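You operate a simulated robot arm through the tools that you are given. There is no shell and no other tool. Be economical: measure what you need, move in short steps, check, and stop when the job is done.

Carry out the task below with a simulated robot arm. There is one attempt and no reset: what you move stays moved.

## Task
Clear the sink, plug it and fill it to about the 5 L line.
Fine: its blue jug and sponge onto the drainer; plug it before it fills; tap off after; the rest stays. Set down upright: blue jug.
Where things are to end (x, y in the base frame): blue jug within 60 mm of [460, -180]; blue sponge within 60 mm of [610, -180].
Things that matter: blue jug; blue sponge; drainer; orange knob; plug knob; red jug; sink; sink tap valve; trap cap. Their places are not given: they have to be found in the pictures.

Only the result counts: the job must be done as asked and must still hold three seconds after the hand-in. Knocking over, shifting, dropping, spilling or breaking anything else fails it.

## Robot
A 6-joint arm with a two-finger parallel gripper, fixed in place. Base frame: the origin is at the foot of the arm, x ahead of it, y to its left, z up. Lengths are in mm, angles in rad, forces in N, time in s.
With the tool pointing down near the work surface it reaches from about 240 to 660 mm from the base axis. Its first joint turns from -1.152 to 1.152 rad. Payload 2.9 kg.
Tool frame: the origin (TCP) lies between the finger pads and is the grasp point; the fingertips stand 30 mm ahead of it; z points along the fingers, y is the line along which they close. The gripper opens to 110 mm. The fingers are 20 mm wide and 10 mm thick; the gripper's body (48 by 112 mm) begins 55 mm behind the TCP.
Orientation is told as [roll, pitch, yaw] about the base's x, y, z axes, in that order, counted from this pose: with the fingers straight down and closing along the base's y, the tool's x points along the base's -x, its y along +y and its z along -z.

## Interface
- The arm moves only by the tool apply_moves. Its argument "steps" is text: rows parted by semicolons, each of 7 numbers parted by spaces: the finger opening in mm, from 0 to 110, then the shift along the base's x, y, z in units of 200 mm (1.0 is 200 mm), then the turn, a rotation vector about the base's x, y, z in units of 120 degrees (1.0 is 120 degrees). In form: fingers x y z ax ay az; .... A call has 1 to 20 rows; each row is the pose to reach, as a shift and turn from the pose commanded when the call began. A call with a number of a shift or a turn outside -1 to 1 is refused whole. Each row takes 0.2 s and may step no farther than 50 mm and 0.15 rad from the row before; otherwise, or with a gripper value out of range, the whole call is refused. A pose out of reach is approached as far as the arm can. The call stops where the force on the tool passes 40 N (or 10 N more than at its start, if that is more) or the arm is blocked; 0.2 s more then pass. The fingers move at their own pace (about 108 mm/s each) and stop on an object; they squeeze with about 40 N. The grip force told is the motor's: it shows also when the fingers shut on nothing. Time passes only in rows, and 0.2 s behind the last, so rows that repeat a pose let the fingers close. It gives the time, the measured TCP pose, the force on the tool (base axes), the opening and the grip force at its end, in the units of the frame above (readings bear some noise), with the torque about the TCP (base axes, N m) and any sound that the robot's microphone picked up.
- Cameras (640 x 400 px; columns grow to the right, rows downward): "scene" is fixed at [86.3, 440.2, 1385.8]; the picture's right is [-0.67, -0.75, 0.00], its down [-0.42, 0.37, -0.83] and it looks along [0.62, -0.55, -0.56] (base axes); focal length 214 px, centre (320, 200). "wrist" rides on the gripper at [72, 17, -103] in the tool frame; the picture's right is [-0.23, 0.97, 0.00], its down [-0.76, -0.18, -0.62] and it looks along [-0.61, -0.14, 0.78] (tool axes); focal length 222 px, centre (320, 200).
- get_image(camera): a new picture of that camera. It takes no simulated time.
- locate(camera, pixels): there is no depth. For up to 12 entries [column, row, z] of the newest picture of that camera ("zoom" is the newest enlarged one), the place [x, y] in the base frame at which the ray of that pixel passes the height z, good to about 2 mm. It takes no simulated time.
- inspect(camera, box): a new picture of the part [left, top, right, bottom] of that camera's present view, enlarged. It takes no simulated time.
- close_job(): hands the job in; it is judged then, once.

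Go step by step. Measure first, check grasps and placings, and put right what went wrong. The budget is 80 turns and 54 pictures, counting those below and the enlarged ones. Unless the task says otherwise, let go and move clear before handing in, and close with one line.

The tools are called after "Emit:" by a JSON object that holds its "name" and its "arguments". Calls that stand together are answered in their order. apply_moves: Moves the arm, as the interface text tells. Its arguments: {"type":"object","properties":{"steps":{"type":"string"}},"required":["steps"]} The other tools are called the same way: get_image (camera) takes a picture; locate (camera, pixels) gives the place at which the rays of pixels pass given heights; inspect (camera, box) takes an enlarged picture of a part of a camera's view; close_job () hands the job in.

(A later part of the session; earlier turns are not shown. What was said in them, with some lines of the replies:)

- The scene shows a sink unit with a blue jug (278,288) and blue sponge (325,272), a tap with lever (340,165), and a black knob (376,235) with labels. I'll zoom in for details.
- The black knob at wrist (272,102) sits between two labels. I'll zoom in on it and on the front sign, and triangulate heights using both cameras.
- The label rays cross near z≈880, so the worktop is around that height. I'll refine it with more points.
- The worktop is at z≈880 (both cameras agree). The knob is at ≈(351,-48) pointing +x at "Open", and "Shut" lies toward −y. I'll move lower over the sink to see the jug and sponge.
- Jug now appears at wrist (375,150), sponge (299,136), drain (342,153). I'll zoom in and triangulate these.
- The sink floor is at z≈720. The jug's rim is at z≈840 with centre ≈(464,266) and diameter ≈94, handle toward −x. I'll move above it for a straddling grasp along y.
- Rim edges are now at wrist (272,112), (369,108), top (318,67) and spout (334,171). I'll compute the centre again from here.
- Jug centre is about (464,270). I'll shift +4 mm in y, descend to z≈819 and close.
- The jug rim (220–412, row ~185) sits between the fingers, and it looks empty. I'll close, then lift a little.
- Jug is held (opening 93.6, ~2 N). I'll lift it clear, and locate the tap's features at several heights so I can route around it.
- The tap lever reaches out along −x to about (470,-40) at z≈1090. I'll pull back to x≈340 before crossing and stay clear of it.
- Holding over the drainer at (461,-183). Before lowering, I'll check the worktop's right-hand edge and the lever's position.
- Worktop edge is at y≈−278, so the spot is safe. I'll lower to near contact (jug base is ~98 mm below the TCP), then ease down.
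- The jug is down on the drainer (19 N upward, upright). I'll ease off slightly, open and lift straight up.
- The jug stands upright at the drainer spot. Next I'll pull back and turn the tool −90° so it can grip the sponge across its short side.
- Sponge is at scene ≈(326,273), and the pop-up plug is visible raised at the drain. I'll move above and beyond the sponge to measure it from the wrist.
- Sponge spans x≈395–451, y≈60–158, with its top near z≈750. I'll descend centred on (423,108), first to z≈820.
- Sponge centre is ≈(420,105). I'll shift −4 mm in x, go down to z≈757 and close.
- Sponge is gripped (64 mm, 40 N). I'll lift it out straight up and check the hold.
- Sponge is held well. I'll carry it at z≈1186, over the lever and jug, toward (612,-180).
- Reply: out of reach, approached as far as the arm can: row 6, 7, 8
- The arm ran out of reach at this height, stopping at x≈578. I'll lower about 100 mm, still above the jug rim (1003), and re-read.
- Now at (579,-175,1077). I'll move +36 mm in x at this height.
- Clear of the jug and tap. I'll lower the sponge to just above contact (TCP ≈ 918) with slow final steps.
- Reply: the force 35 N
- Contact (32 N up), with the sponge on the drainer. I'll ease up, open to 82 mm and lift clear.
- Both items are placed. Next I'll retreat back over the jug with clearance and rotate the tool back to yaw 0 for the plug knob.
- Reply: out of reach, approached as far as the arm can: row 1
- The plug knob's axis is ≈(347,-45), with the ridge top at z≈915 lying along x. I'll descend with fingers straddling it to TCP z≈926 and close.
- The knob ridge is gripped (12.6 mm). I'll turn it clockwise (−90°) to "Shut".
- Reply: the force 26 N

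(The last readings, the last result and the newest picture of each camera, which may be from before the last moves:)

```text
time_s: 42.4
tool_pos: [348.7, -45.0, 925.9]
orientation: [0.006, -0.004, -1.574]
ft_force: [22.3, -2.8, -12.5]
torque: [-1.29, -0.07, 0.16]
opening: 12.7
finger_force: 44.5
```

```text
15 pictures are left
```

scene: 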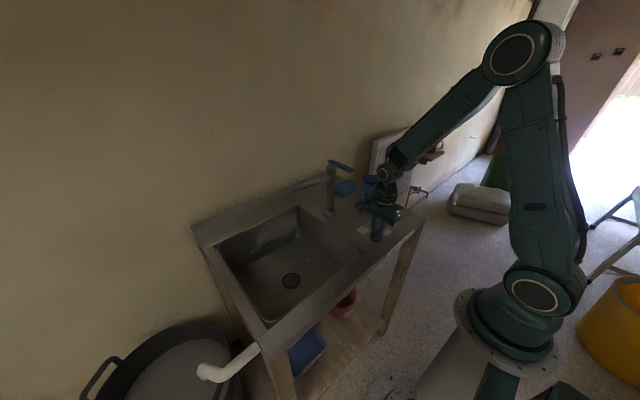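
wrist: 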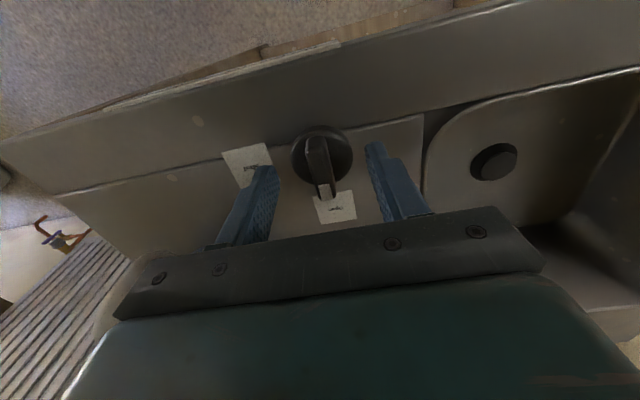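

Rotation completed, and the drain at scene (290,280) now looks different. I'll release, lift, and inspect both the knob and the plug.

Emit:
{"name": "apply_moves", "arguments": {"steps": "50 0 0 0 0 0 0;50 0 0 0 0 0 0;50 0 0 0.2 0 0 0;50 0 0 0.4 0 0 0;50 -0.05 0.2 0.6 0 0 0;50 -0.05 0.4 0.8 0 0 0;50 -0.05 0.6 0.85 0 0 0;50 -0.05 0.6 0.85 0 0 0"}}

Emit:
{"name": "get_image", "arguments": {"camera": "wrist"}}

Emit:
{"name": "inspect", "arguments": {"camera": "scene", "box": [256, 215, 400, 305]}}

```text
refused: row 5 steps farther than a row can; nothing moved
```

```text
14 pictures are left
```

wrist: 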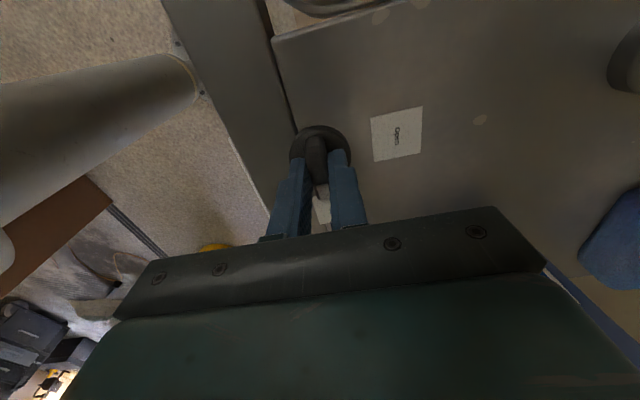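

```text
4.44 times, centred on (328, 260) of scene
```

zoom: 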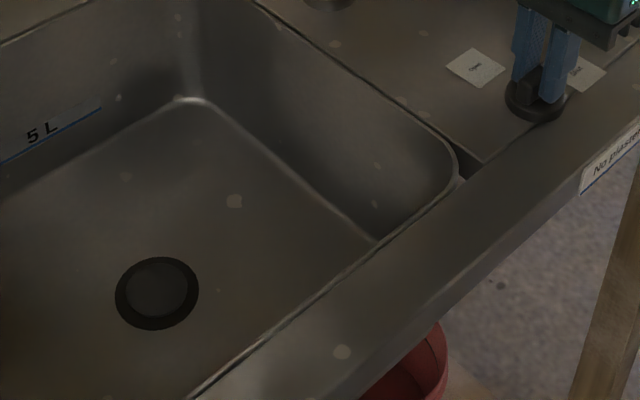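

The plug has dropped. I'll redo the release and lift with smaller steps.

Emit:
{"name": "apply_moves", "arguments": {"steps": "50 0 0 0 0 0 0;50 0 0 0 0 0 0;50 0 0 0.2 0 0 0;50 0 0 0.4 0 0 0;50 -0.05 0.1 0.55 0 0 0;50 -0.05 0.25 0.7 0 0 0;50 -0.05 0.4 0.8 0 0 0;50 -0.05 0.6 0.85 0 0 0;50 -0.05 0.6 0.85 0 0 0"}}

Emit:
{"name": "inspect", "arguments": {"camera": "scene", "box": [256, 150, 416, 305]}}

```text
time_s: 44.4
tool_pos: [337.8, 74.5, 1097.6]
orientation: [0.001, -0.001, -1.572]
ft_force: [0.3, -0.7, -0.1]
torque: [-0.03, -0.01, -0.01]
opening: 50.0
finger_force: 0.0
```

```text
2.58 times, centred on (336, 228) of scene
```

zoom: 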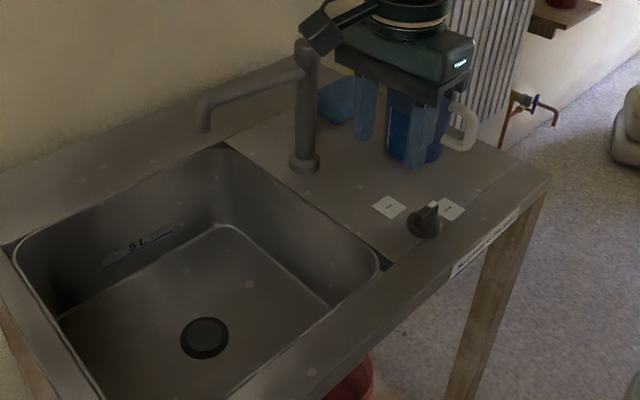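

The knob points to "Shut" and the plug is seated. Now the tap lever: I'll rotate back to yaw 0 and view it from behind and above.

Emit:
{"name": "apply_moves", "arguments": {"steps": "60 0 -0.05 0.1 0 0 0.068;60 0 -0.1 0.2 0 0 0.136;60 0 -0.15 0.3 0 0 0.204;60 0 -0.2 0.4 0 0 0.272;60 0 -0.25 0.5 0 0 0.34;60 0 -0.3 0.5 0 0 0.408;60 0 -0.35 0.5 0 0 0.476;60 0 -0.4 0.5 0 0 0.544;60 0 -0.45 0.5 0 0 0.612;60 0 -0.5 0.5 0 0 0.68;60 0 -0.55 0.5 0 0 0.75;60 0 -0.55 0.5 0 0 0.75"}}

Emit:
{"name": "inspect", "arguments": {"camera": "wrist", "box": [220, 60, 460, 210]}}

```text
time_s: 47.0
tool_pos: [338.3, -33.5, 1197.1]
orientation: [-0.002, -0.002, 0.001]
ft_force: [0.0, 0.2, 0.3]
torque: [-0.01, 0.01, 0.0]
opening: 60.1
finger_force: 0.0
```

```text
2.67 times, centred on (340, 135) of wrist
```

zoom: 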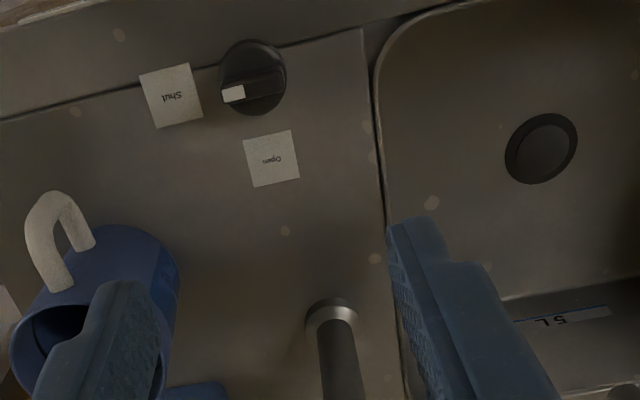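

Knob clearly points to "Shut" with the plug flush. The lever lies along −x from the post (~(550,-27)), tip x≈463, z≈1097. I'll straddle it near its tip with open fingers.

Emit:
{"name": "apply_moves", "arguments": {"steps": "60 0.2 0.03 0 0 0 0;60 0.4 0.03 0 0 0 0;60 0.6 0.03 0 0 0 0;60 0.735 0.03 0 0 0 0;60 0.735 0.03 -0.15 0 0 0;60 0.735 0.03 -0.3 0 0 0;60 0.735 0.03 -0.45 0 0 0;60 0.735 0.03 -0.45 0 0 0"}}

Emit:
{"name": "get_image", "arguments": {"camera": "wrist"}}

Emit:
{"name": "inspect", "arguments": {"camera": "scene", "box": [290, 130, 390, 200]}}

```text
time_s: 48.8
tool_pos: [484.1, -28.1, 1107.5]
orientation: [0.0, -0.002, 0.0]
ft_force: [-0.2, 0.1, -0.4]
torque: [0.04, -0.03, 0.0]
opening: 59.9
finger_force: 0.0
```

```text
10 pictures are left
```

wrist: 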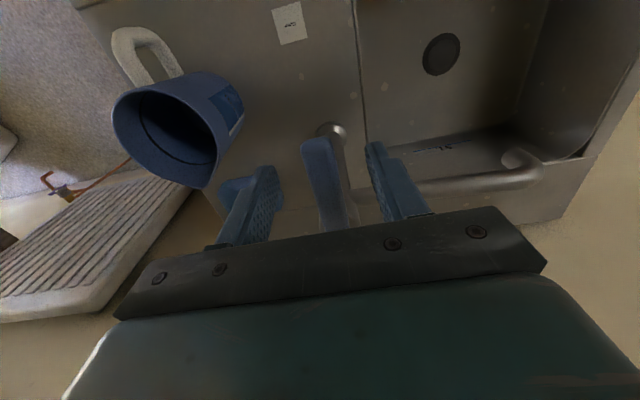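

```text
5.71 times, centred on (340, 165) of scene
```

zoom: 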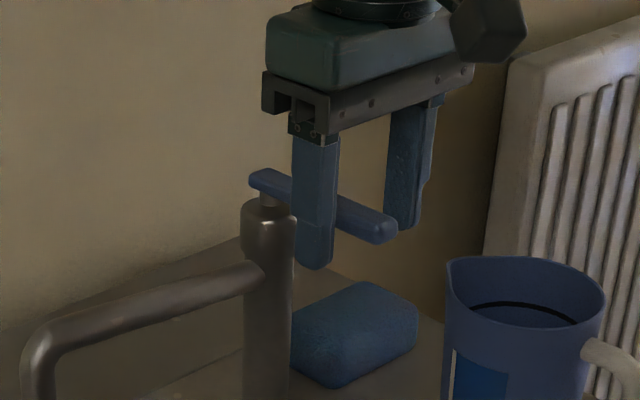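

The lever sits on a thin spindle, so it turns about the vertical. I'll narrow the fingers to 40 mm and nudge it toward −y (anticlockwise from above), watching force and sound.

Emit:
{"name": "apply_moves", "arguments": {"steps": "40 0 0 0 0 0 0;40 0 0 0 0 0 0;40 0 -0.03 0 0 0 0;40 0 -0.06 0 0 0 0;40 0 -0.09 0 0 0 0;40 0.005 -0.12 0 0 0 0;40 0.01 -0.15 0 0 0 0;40 0.01 -0.15 0 0 0 0"}}

```text
time_s: 50.6
tool_pos: [488.1, -57.9, 1104.4]
orientation: [-0.002, -0.002, -0.002]
ft_force: [1.0, 0.5, 0.3]
torque: [0.04, -0.01, 0.02]
opening: 40.4
finger_force: 0.7
```

Emit:
{"name": "get_image", "arguments": {"camera": "wrist"}}

```text
8 pictures are left
```

wrist: 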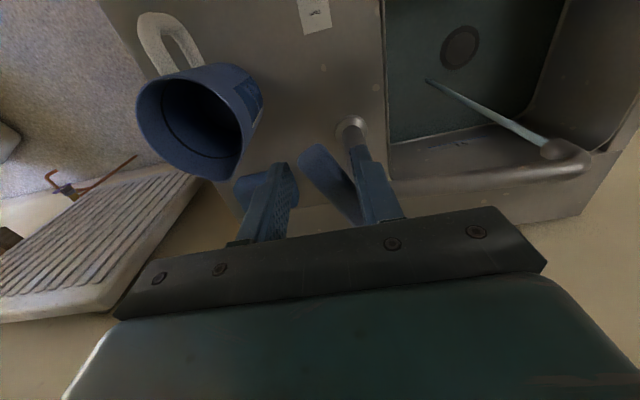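

Water is flowing from the spout (stream at (490,110)) and the sink is starting to fill. I'll check the level against the 5 L line.

Emit:
{"name": "inspect", "arguments": {"camera": "scene", "box": [220, 190, 380, 310]}}

Emit:
{"name": "locate", "arguments": {"camera": "scene", "pixels": [[298, 237, 720], [279, 239, 740], [279, 239, 760], [279, 239, 780], [256, 251.5, 760], [256, 251.5, 780]]}}

```text
3.33 times, centred on (300, 250) of scene
```

zoom: 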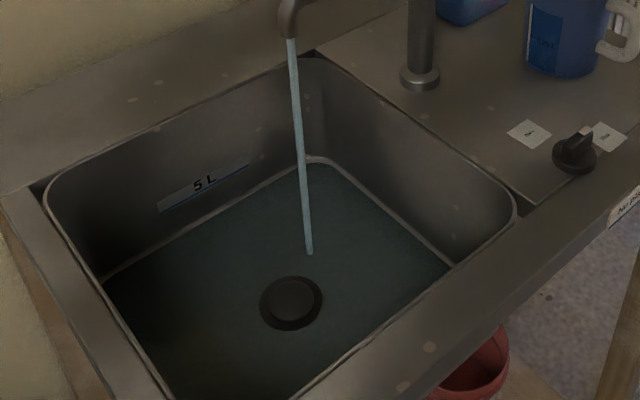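

```text
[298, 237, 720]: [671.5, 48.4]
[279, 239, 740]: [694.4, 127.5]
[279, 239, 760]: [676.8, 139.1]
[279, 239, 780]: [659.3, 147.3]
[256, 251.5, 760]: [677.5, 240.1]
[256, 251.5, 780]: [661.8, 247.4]
```

The line's blue edge is ~40–45 mm above the floor and the level is only a few mm so far. I'll hold for about 4 s and then measure the rate.

Emit:
{"name": "apply_moves", "arguments": {"steps": "40 0 0 0 0 0 0;40 0 0 0 0 0 0;40 0 0 0 0 0 0;40 0 0 0 0 0 0;40 0 0 0 0 0 0;40 0 0 0 0 0 0;40 0 0 0 0 0 0;40 0 0 0 0 0 0;40 0 0 0 0 0 0;40 0 0 0 0 0 0;40 0 0 0 0 0 0;40 0 0 0 0 0 0;40 0 0 0 0 0 0;40 0 0 0 0 0 0;40 0 0 0 0 0 0;40 0 0 0 0 0 0;40 0 0 0 0 0 0;40 0 0 0 0 0 0;40 0 0 0 0 0 0;40 0 0 0 0 0 0"}}

Emit:
{"name": "inspect", "arguments": {"camera": "scene", "box": [220, 200, 364, 290]}}

```text
time_s: 54.8
tool_pos: [487.4, -57.8, 1105.5]
orientation: [-0.001, 0.0, 0.001]
ft_force: [0.0, -0.2, -0.9]
torque: [-0.02, -0.01, 0.01]
opening: 39.7
finger_force: 0.0
```

```text
4.44 times, centred on (292, 245) of scene
```

zoom: 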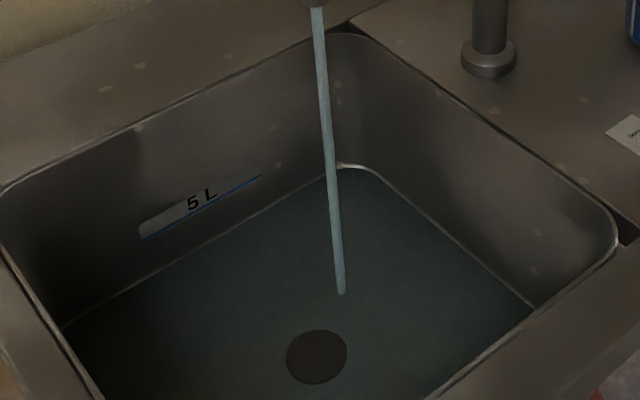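

The edge rose only ~1 px of the ~9 px to the line, a rate of roughly 0.1 L/s. I'll wait about 12.6 s more and remeasure.

Emit:
{"name": "apply_moves", "arguments": {"steps": "40 0 0 0 0 0 0;40 0 0 0 0 0 0;40 0 0 0 0 0 0;40 0 0 0 0 0 0;40 0 0 0 0 0 0;40 0 0 0 0 0 0;40 0 0 0 0 0 0;40 0 0 0 0 0 0;40 0 0 0 0 0 0;40 0 0 0 0 0 0;40 0 0 0 0 0 0;40 0 0 0 0 0 0;40 0 0 0 0 0 0;40 0 0 0 0 0 0;40 0 0 0 0 0 0;40 0 0 0 0 0 0;40 0 0 0 0 0 0;40 0 0 0 0 0 0;40 0 0 0 0 0 0;40 0 0 0 0 0 0"}}

Emit:
{"name": "apply_moves", "arguments": {"steps": "40 0 0 0 0 0 0;40 0 0 0 0 0 0;40 0 0 0 0 0 0;40 0 0 0 0 0 0;40 0 0 0 0 0 0;40 0 0 0 0 0 0;40 0 0 0 0 0 0;40 0 0 0 0 0 0;40 0 0 0 0 0 0;40 0 0 0 0 0 0;40 0 0 0 0 0 0;40 0 0 0 0 0 0;40 0 0 0 0 0 0;40 0 0 0 0 0 0;40 0 0 0 0 0 0;40 0 0 0 0 0 0;40 0 0 0 0 0 0;40 0 0 0 0 0 0;40 0 0 0 0 0 0;40 0 0 0 0 0 0"}}

Emit:
{"name": "apply_moves", "arguments": {"steps": "40 0 0 0 0 0 0;40 0 0 0 0 0 0;40 0 0 0 0 0 0;40 0 0 0 0 0 0;40 0 0 0 0 0 0;40 0 0 0 0 0 0;40 0 0 0 0 0 0;40 0 0 0 0 0 0;40 0 0 0 0 0 0;40 0 0 0 0 0 0;40 0 0 0 0 0 0;40 0 0 0 0 0 0;40 0 0 0 0 0 0;40 0 0 0 0 0 0;40 0 0 0 0 0 0;40 0 0 0 0 0 0;40 0 0 0 0 0 0;40 0 0 0 0 0 0;40 0 0 0 0 0 0;40 0 0 0 0 0 0"}}

Emit:
{"name": "inspect", "arguments": {"camera": "scene", "box": [220, 200, 364, 290]}}

```text
time_s: 59.0
tool_pos: [486.7, -58.2, 1104.9]
orientation: [-0.002, -0.003, 0.001]
ft_force: [-0.5, 0.2, -0.5]
torque: [0.02, 0.01, -0.01]
opening: 40.1
finger_force: 0.0
```

```text
time_s: 63.2
tool_pos: [488.0, -58.3, 1105.7]
orientation: [-0.001, -0.002, 0.001]
ft_force: [-0.7, 0.4, 0.6]
torque: [0.01, 0.02, -0.03]
opening: 39.9
finger_force: 0.2
```

```text
time_s: 67.4
tool_pos: [486.9, -57.4, 1105.3]
orientation: [0.001, -0.005, 0.0]
ft_force: [-0.5, -0.2, 0.0]
torque: [0.01, 0.02, -0.02]
opening: 40.0
finger_force: 0.1
```

```text
4.44 times, centred on (292, 245) of scene
```

zoom: 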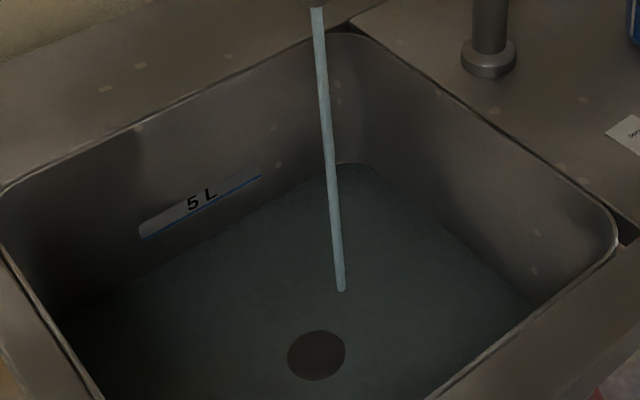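

The water has covered the bottom fillet, about a third of the way, so ~0.09 L/s. I'll wait roughly 17 s more.

Emit:
{"name": "apply_moves", "arguments": {"steps": "40 0 0 0 0 0 0;40 0 0 0 0 0 0;40 0 0 0 0 0 0;40 0 0 0 0 0 0;40 0 0 0 0 0 0;40 0 0 0 0 0 0;40 0 0 0 0 0 0;40 0 0 0 0 0 0;40 0 0 0 0 0 0;40 0 0 0 0 0 0;40 0 0 0 0 0 0;40 0 0 0 0 0 0;40 0 0 0 0 0 0;40 0 0 0 0 0 0;40 0 0 0 0 0 0;40 0 0 0 0 0 0;40 0 0 0 0 0 0;40 0 0 0 0 0 0;40 0 0 0 0 0 0;40 0 0 0 0 0 0"}}

Emit:
{"name": "apply_moves", "arguments": {"steps": "40 0 0 0 0 0 0;40 0 0 0 0 0 0;40 0 0 0 0 0 0;40 0 0 0 0 0 0;40 0 0 0 0 0 0;40 0 0 0 0 0 0;40 0 0 0 0 0 0;40 0 0 0 0 0 0;40 0 0 0 0 0 0;40 0 0 0 0 0 0;40 0 0 0 0 0 0;40 0 0 0 0 0 0;40 0 0 0 0 0 0;40 0 0 0 0 0 0;40 0 0 0 0 0 0;40 0 0 0 0 0 0;40 0 0 0 0 0 0;40 0 0 0 0 0 0;40 0 0 0 0 0 0;40 0 0 0 0 0 0"}}

Emit:
{"name": "apply_moves", "arguments": {"steps": "40 0 0 0 0 0 0;40 0 0 0 0 0 0;40 0 0 0 0 0 0;40 0 0 0 0 0 0;40 0 0 0 0 0 0;40 0 0 0 0 0 0;40 0 0 0 0 0 0;40 0 0 0 0 0 0;40 0 0 0 0 0 0;40 0 0 0 0 0 0;40 0 0 0 0 0 0;40 0 0 0 0 0 0;40 0 0 0 0 0 0;40 0 0 0 0 0 0;40 0 0 0 0 0 0;40 0 0 0 0 0 0;40 0 0 0 0 0 0;40 0 0 0 0 0 0;40 0 0 0 0 0 0;40 0 0 0 0 0 0"}}

Emit:
{"name": "apply_moves", "arguments": {"steps": "40 0 0 0 0 0 0;40 0 0 0 0 0 0;40 0 0 0 0 0 0;40 0 0 0 0 0 0;40 0 0 0 0 0 0;40 0 0 0 0 0 0;40 0 0 0 0 0 0;40 0 0 0 0 0 0;40 0 0 0 0 0 0;40 0 0 0 0 0 0;40 0 0 0 0 0 0;40 0 0 0 0 0 0;40 0 0 0 0 0 0;40 0 0 0 0 0 0;40 0 0 0 0 0 0;40 0 0 0 0 0 0;40 0 0 0 0 0 0;40 0 0 0 0 0 0;40 0 0 0 0 0 0;40 0 0 0 0 0 0"}}

Emit:
{"name": "inspect", "arguments": {"camera": "scene", "box": [236, 220, 316, 270]}}

```text
time_s: 71.6
tool_pos: [487.5, -58.3, 1105.3]
orientation: [0.0, -0.002, 0.001]
ft_force: [-0.4, 0.2, -0.2]
torque: [0.02, 0.01, 0.0]
opening: 40.1
finger_force: 0.1
```

```text
time_s: 75.8
tool_pos: [488.2, -57.8, 1105.2]
orientation: [0.0, -0.002, 0.0]
ft_force: [-0.3, -0.8, 0.0]
torque: [-0.01, 0.0, 0.0]
opening: 40.0
finger_force: 0.2
```

```text
time_s: 80.0
tool_pos: [486.8, -58.0, 1104.6]
orientation: [-0.001, -0.002, 0.0]
ft_force: [0.0, -1.7, 0.2]
torque: [-0.01, 0.01, 0.02]
opening: 40.2
finger_force: 0.0
```

```text
time_s: 84.2
tool_pos: [487.2, -57.9, 1106.1]
orientation: [-0.001, -0.001, 0.001]
ft_force: [-0.2, 0.7, -0.1]
torque: [0.01, 0.01, -0.04]
opening: 40.0
finger_force: 0.1
```

```text
8.00 times, centred on (276, 245) of scene
```

zoom: 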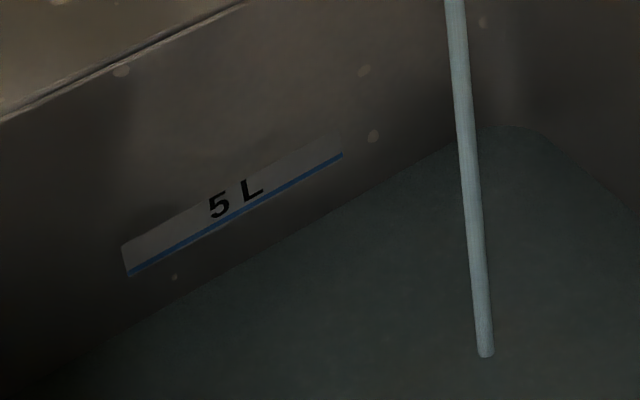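

More careful scaling at column 265: the water edge is at row ≈253.8 and the line at ≈246.8, so ~1.5 L so far at only ~0.045 L/s. I'll open the lever somewhat further and wait ~15 s.

Emit:
{"name": "apply_moves", "arguments": {"steps": "40 0.01 -0.03 0 0 0 0;40 0.025 -0.06 0 0 0 0;40 0.04 -0.09 0 0 0 0;40 0.04 -0.09 0 0 0 0;40 0.04 -0.09 0 0 0 0;40 0.04 -0.09 0 0 0 0;40 0.04 -0.09 0 0 0 0;40 0.04 -0.09 0 0 0 0;40 0.04 -0.09 0 0 0 0;40 0.04 -0.09 0 0 0 0;40 0.04 -0.09 0 0 0 0;40 0.04 -0.09 0 0 0 0;40 0.04 -0.09 0 0 0 0;40 0.04 -0.09 0 0 0 0;40 0.04 -0.09 0 0 0 0;40 0.04 -0.09 0 0 0 0;40 0.04 -0.09 0 0 0 0;40 0.04 -0.09 0 0 0 0;40 0.04 -0.09 0 0 0 0;40 0.04 -0.09 0 0 0 0"}}

Emit:
{"name": "apply_moves", "arguments": {"steps": "40 0 0 0 0 0 0;40 0 0 0 0 0 0;40 0 0 0 0 0 0;40 0 0 0 0 0 0;40 0 0 0 0 0 0;40 0 0 0 0 0 0;40 0 0 0 0 0 0;40 0 0 0 0 0 0;40 0 0 0 0 0 0;40 0 0 0 0 0 0;40 0 0 0 0 0 0;40 0 0 0 0 0 0;40 0 0 0 0 0 0;40 0 0 0 0 0 0;40 0 0 0 0 0 0;40 0 0 0 0 0 0;40 0 0 0 0 0 0;40 0 0 0 0 0 0;40 0 0 0 0 0 0;40 0 0 0 0 0 0"}}

Emit:
{"name": "apply_moves", "arguments": {"steps": "40 0 0 0 0 0 0;40 0 0 0 0 0 0;40 0 0 0 0 0 0;40 0 0 0 0 0 0;40 0 0 0 0 0 0;40 0 0 0 0 0 0;40 0 0 0 0 0 0;40 0 0 0 0 0 0;40 0 0 0 0 0 0;40 0 0 0 0 0 0;40 0 0 0 0 0 0;40 0 0 0 0 0 0;40 0 0 0 0 0 0;40 0 0 0 0 0 0;40 0 0 0 0 0 0;40 0 0 0 0 0 0;40 0 0 0 0 0 0;40 0 0 0 0 0 0;40 0 0 0 0 0 0;40 0 0 0 0 0 0"}}

Emit:
{"name": "inspect", "arguments": {"camera": "scene", "box": [236, 220, 316, 270]}}

```text
time_s: 88.4
tool_pos: [494.9, -76.1, 1107.3]
orientation: [0.0, -0.001, 0.0]
ft_force: [0.3, 0.9, 0.5]
torque: [-0.03, 0.0, 0.02]
opening: 40.0
finger_force: 0.1
```

```text
time_s: 92.6
tool_pos: [495.1, -75.8, 1106.0]
orientation: [0.0, -0.002, 0.002]
ft_force: [0.8, -0.1, -0.4]
torque: [0.01, 0.01, -0.01]
opening: 39.8
finger_force: 0.0
```

```text
time_s: 96.8
tool_pos: [496.0, -76.0, 1106.6]
orientation: [-0.001, 0.0, -0.001]
ft_force: [0.2, -0.1, -0.4]
torque: [-0.01, -0.01, -0.02]
opening: 40.1
finger_force: 0.1
```

```text
8.00 times, centred on (276, 245) of scene
```

zoom: 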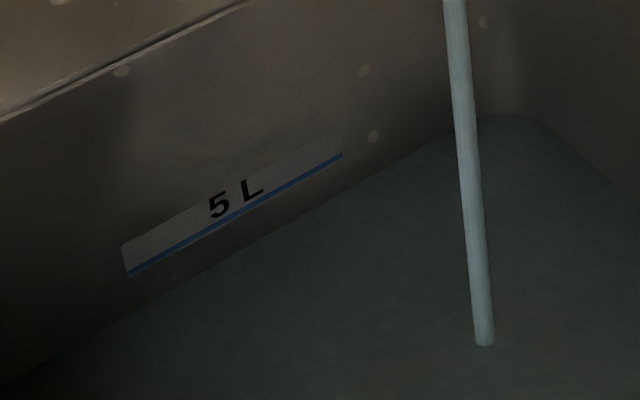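

Remaining gap is ~40 zoomed px (~24 mm) with a rise of ~0.5–0.7 mm/s. I'll wait ~25 s more before measuring again.

Emit:
{"name": "apply_moves", "arguments": {"steps": "40 0 0 0 0 0 0;40 0 0 0 0 0 0;40 0 0 0 0 0 0;40 0 0 0 0 0 0;40 0 0 0 0 0 0;40 0 0 0 0 0 0;40 0 0 0 0 0 0;40 0 0 0 0 0 0;40 0 0 0 0 0 0;40 0 0 0 0 0 0;40 0 0 0 0 0 0;40 0 0 0 0 0 0;40 0 0 0 0 0 0;40 0 0 0 0 0 0;40 0 0 0 0 0 0;40 0 0 0 0 0 0;40 0 0 0 0 0 0;40 0 0 0 0 0 0;40 0 0 0 0 0 0;40 0 0 0 0 0 0"}}

Emit:
{"name": "apply_moves", "arguments": {"steps": "40 0 0 0 0 0 0;40 0 0 0 0 0 0;40 0 0 0 0 0 0;40 0 0 0 0 0 0;40 0 0 0 0 0 0;40 0 0 0 0 0 0;40 0 0 0 0 0 0;40 0 0 0 0 0 0;40 0 0 0 0 0 0;40 0 0 0 0 0 0;40 0 0 0 0 0 0;40 0 0 0 0 0 0;40 0 0 0 0 0 0;40 0 0 0 0 0 0;40 0 0 0 0 0 0;40 0 0 0 0 0 0;40 0 0 0 0 0 0;40 0 0 0 0 0 0;40 0 0 0 0 0 0;40 0 0 0 0 0 0"}}

Emit:
{"name": "apply_moves", "arguments": {"steps": "40 0 0 0 0 0 0;40 0 0 0 0 0 0;40 0 0 0 0 0 0;40 0 0 0 0 0 0;40 0 0 0 0 0 0;40 0 0 0 0 0 0;40 0 0 0 0 0 0;40 0 0 0 0 0 0;40 0 0 0 0 0 0;40 0 0 0 0 0 0;40 0 0 0 0 0 0;40 0 0 0 0 0 0;40 0 0 0 0 0 0;40 0 0 0 0 0 0;40 0 0 0 0 0 0;40 0 0 0 0 0 0;40 0 0 0 0 0 0;40 0 0 0 0 0 0;40 0 0 0 0 0 0;40 0 0 0 0 0 0"}}

Emit:
{"name": "apply_moves", "arguments": {"steps": "40 0 0 0 0 0 0;40 0 0 0 0 0 0;40 0 0 0 0 0 0;40 0 0 0 0 0 0;40 0 0 0 0 0 0;40 0 0 0 0 0 0;40 0 0 0 0 0 0;40 0 0 0 0 0 0;40 0 0 0 0 0 0;40 0 0 0 0 0 0;40 0 0 0 0 0 0;40 0 0 0 0 0 0;40 0 0 0 0 0 0;40 0 0 0 0 0 0;40 0 0 0 0 0 0;40 0 0 0 0 0 0;40 0 0 0 0 0 0;40 0 0 0 0 0 0;40 0 0 0 0 0 0;40 0 0 0 0 0 0"}}

Emit:
{"name": "apply_moves", "arguments": {"steps": "40 0 0 0 0 0 0;40 0 0 0 0 0 0;40 0 0 0 0 0 0;40 0 0 0 0 0 0;40 0 0 0 0 0 0;40 0 0 0 0 0 0;40 0 0 0 0 0 0;40 0 0 0 0 0 0;40 0 0 0 0 0 0;40 0 0 0 0 0 0;40 0 0 0 0 0 0;40 0 0 0 0 0 0;40 0 0 0 0 0 0;40 0 0 0 0 0 0;40 0 0 0 0 0 0;40 0 0 0 0 0 0;40 0 0 0 0 0 0;40 0 0 0 0 0 0;40 0 0 0 0 0 0;40 0 0 0 0 0 0"}}

Emit:
{"name": "inspect", "arguments": {"camera": "scene", "box": [236, 220, 316, 270]}}

```text
time_s: 101.0
tool_pos: [495.1, -76.4, 1106.2]
orientation: [0.0, -0.001, 0.0]
ft_force: [-0.3, 0.2, 0.3]
torque: [0.01, 0.02, 0.01]
opening: 39.9
finger_force: 0.0
```

```text
time_s: 105.2
tool_pos: [494.9, -75.5, 1106.1]
orientation: [-0.001, -0.001, -0.001]
ft_force: [0.0, -1.1, -0.7]
torque: [-0.03, 0.0, 0.0]
opening: 40.2
finger_force: 0.1
```

```text
time_s: 109.4
tool_pos: [495.3, -76.9, 1105.9]
orientation: [0.002, -0.002, 0.0]
ft_force: [-0.1, -0.1, 0.8]
torque: [-0.03, 0.01, 0.02]
opening: 40.1
finger_force: 0.1
```

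```text
time_s: 113.6
tool_pos: [494.2, -75.4, 1104.7]
orientation: [0.001, -0.002, 0.0]
ft_force: [-0.1, 0.0, -0.4]
torque: [-0.01, 0.02, 0.01]
opening: 40.1
finger_force: 0.0
```

```text
time_s: 117.8
tool_pos: [494.8, -75.6, 1105.4]
orientation: [-0.001, -0.002, -0.001]
ft_force: [-0.2, 0.1, 0.2]
torque: [0.03, 0.01, 0.04]
opening: 40.2
finger_force: 0.1
```

```text
8.00 times, centred on (276, 245) of scene
```

zoom: 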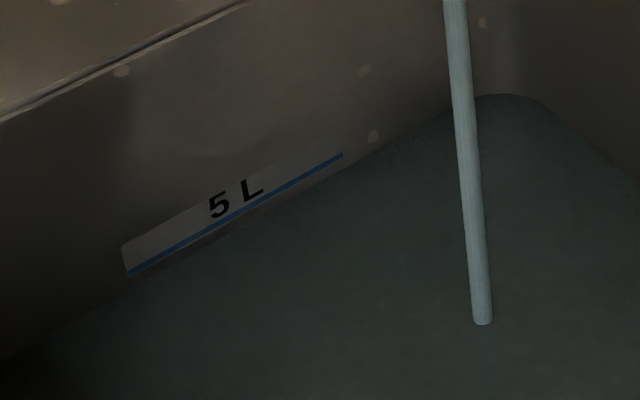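

Gap is now ~15–16 zoomed px with a rise of ~0.93 px/s, so ~16 s to the line. I'll hold ~13.6 s, then push the lever back (+y) to its original position.

Emit:
{"name": "apply_moves", "arguments": {"steps": "40 0 0 0 0 0 0;40 0 0 0 0 0 0;40 0 0 0 0 0 0;40 0 0 0 0 0 0;40 0 0 0 0 0 0;40 0 0 0 0 0 0;40 0 0 0 0 0 0;40 0 0 0 0 0 0;40 0 0 0 0 0 0;40 0 0 0 0 0 0;40 0 0 0 0 0 0;40 0 0 0 0 0 0;40 0 0 0 0 0 0;40 0 0 0 0 0 0;40 0 0 0 0 0 0;40 0 0 0 0 0 0;40 0 0 0 0 0 0;40 0 0 0 0 0 0;40 0 0 0 0 0 0;40 0 0 0 0 0 0"}}

Emit:
{"name": "apply_moves", "arguments": {"steps": "40 0 0 0 0 0 0;40 0 0 0 0 0 0;40 0 0 0 0 0 0;40 0 0 0 0 0 0;40 0 0 0 0 0 0;40 0 0 0 0 0 0;40 0 0 0 0 0 0;40 0 0 0 0 0 0;40 0 0 0 0 0 0;40 0 0 0 0 0 0;40 0 0 0 0 0 0;40 0 0 0 0 0 0;40 0 0 0 0 0 0;40 0 0 0 0 0 0;40 0 0 0 0 0 0;40 0 0 0 0 0 0;40 0 0 0 0 0 0;40 0 0 0 0 0 0;40 0 0 0 0 0 0;40 0 0 0 0 0 0"}}

Emit:
{"name": "apply_moves", "arguments": {"steps": "40 0 0 0 0 0 0;40 0 0 0 0 0 0;40 0 0 0 0 0 0;40 0 0 0 0 0 0;40 0 0 0 0 0 0;40 0 0 0 0 0 0;40 0 0 0 0 0 0;40 0 0 0 0 0 0;40 0 0 0 0 0 0;40 0 0 0 0 0 0;40 0 0 0 0 0 0;40 0 0 0 0 0 0;40 0 0 0 0 0 0;40 0 0 0 0 0 0;40 0 0 0 0 0 0;40 0 0 0 0 0 0;40 0 0 0 0 0 0;40 0 0 0 0 0 0;40 0 0 0 0 0 0;40 0 0 0 0 0 0"}}

Emit:
{"name": "apply_moves", "arguments": {"steps": "40 0 0 0 0 0 0;40 0 0 0 0 0 0;40 0 0 0 0 0 0;40 0 0 0 0 0 0;40 0 0 0 0 0 0;40 -0.02 0.08 0 0 0 0;40 -0.03 0.15 0 0 0 0;40 -0.04 0.22 0 0 0 0;40 -0.05 0.27 0 0 0 0;40 -0.05 0.295 0 0 0 0;40 -0.05 0.305 0 0 0 0;40 -0.05 0.31 0 0 0 0"}}

Emit:
{"name": "get_image", "arguments": {"camera": "wrist"}}

```text
time_s: 122.0
tool_pos: [494.6, -76.4, 1105.1]
orientation: [-0.001, -0.001, 0.001]
ft_force: [0.2, -0.8, -0.5]
torque: [-0.01, 0.02, 0.04]
opening: 40.2
finger_force: 0.1
```

```text
time_s: 126.2
tool_pos: [494.7, -76.9, 1106.6]
orientation: [0.0, -0.002, 0.0]
ft_force: [0.3, 0.0, -0.2]
torque: [0.0, 0.0, -0.01]
opening: 39.9
finger_force: 0.1
```

```text
time_s: 130.4
tool_pos: [493.6, -75.8, 1106.4]
orientation: [0.001, -0.001, -0.001]
ft_force: [-0.2, 0.2, 0.4]
torque: [0.01, -0.01, 0.01]
opening: 39.8
finger_force: 0.2
```

```text
time_s: 133.0
tool_pos: [486.1, -14.7, 1105.7]
orientation: [-0.001, 0.001, 0.0]
ft_force: [-0.2, -0.3, -0.1]
torque: [0.04, 0.01, 0.01]
opening: 40.4
finger_force: 0.4
```

```text
1 pictures are left
```

wrist: 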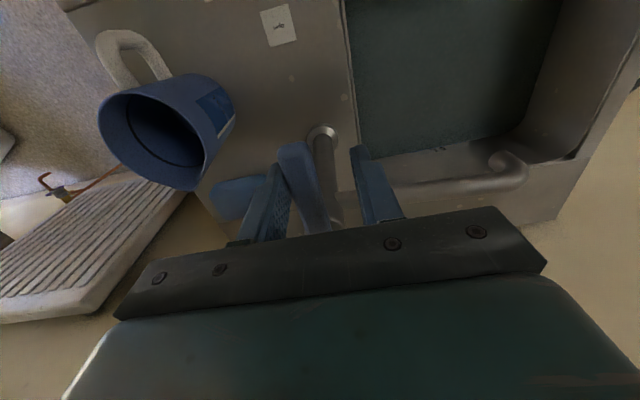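

No stream from the spout (505,165) now. I'll check the lever's alignment along x relative to the post.

Emit:
{"name": "locate", "arguments": {"camera": "wrist", "pixels": [[279, 150, 1100], [311, 146, 1100], [295, 148, 1100], [305, 228, 1100], [330, 226, 1100], [318, 227, 1100]]}}

```text
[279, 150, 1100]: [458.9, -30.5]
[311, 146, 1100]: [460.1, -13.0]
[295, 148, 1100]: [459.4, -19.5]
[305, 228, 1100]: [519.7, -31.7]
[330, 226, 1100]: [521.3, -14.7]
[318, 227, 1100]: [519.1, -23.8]
```

The lever is parallel to x again, within ~2° of its original position, and the stream has stopped. I'll open, lift away, and use the last picture to check spout and level together.

Emit:
{"name": "apply_moves", "arguments": {"steps": "60 0 -0.04 0 0 0 0;60 0 -0.04 0 0 0 0;60 0 -0.04 0.2 0 0 0;60 0 -0.04 0.4 0 0 0;60 -0.2 -0.04 0.45 0 0 0;60 -0.4 -0.04 0.45 0 0 0;60 -0.6 -0.04 0.45 0 0 0;60 -0.8 -0.04 0.45 0 0 0;60 -0.8 -0.04 0.45 0 0 0"}}

Emit:
{"name": "inspect", "arguments": {"camera": "scene", "box": [236, 185, 380, 275]}}

```text
time_s: 135.0
tool_pos: [323.1, -22.1, 1197.1]
orientation: [0.001, -0.002, 0.001]
ft_force: [0.1, 0.4, -0.2]
torque: [-0.01, -0.05, 0.0]
opening: 60.0
finger_force: 0.0
```

```text
4.44 times, centred on (308, 230) of scene
```

zoom: 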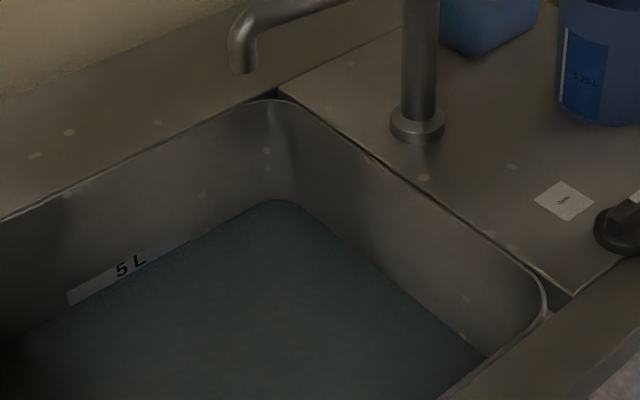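

The water edge sits right at the blue 5 L line, and no water comes from the spout. The plug is shut, and the jug and sponge are on the drainer with the arm clear, so I'm handing in.

Emit:
{"name": "close_job", "arguments": {}}

```text
The job is handed in.
```

The job is handed in: the blue jug is upright on the drainer with the sponge beside it, the plug is shut, the sink is filled to about the 5 L line, and the tap is off.
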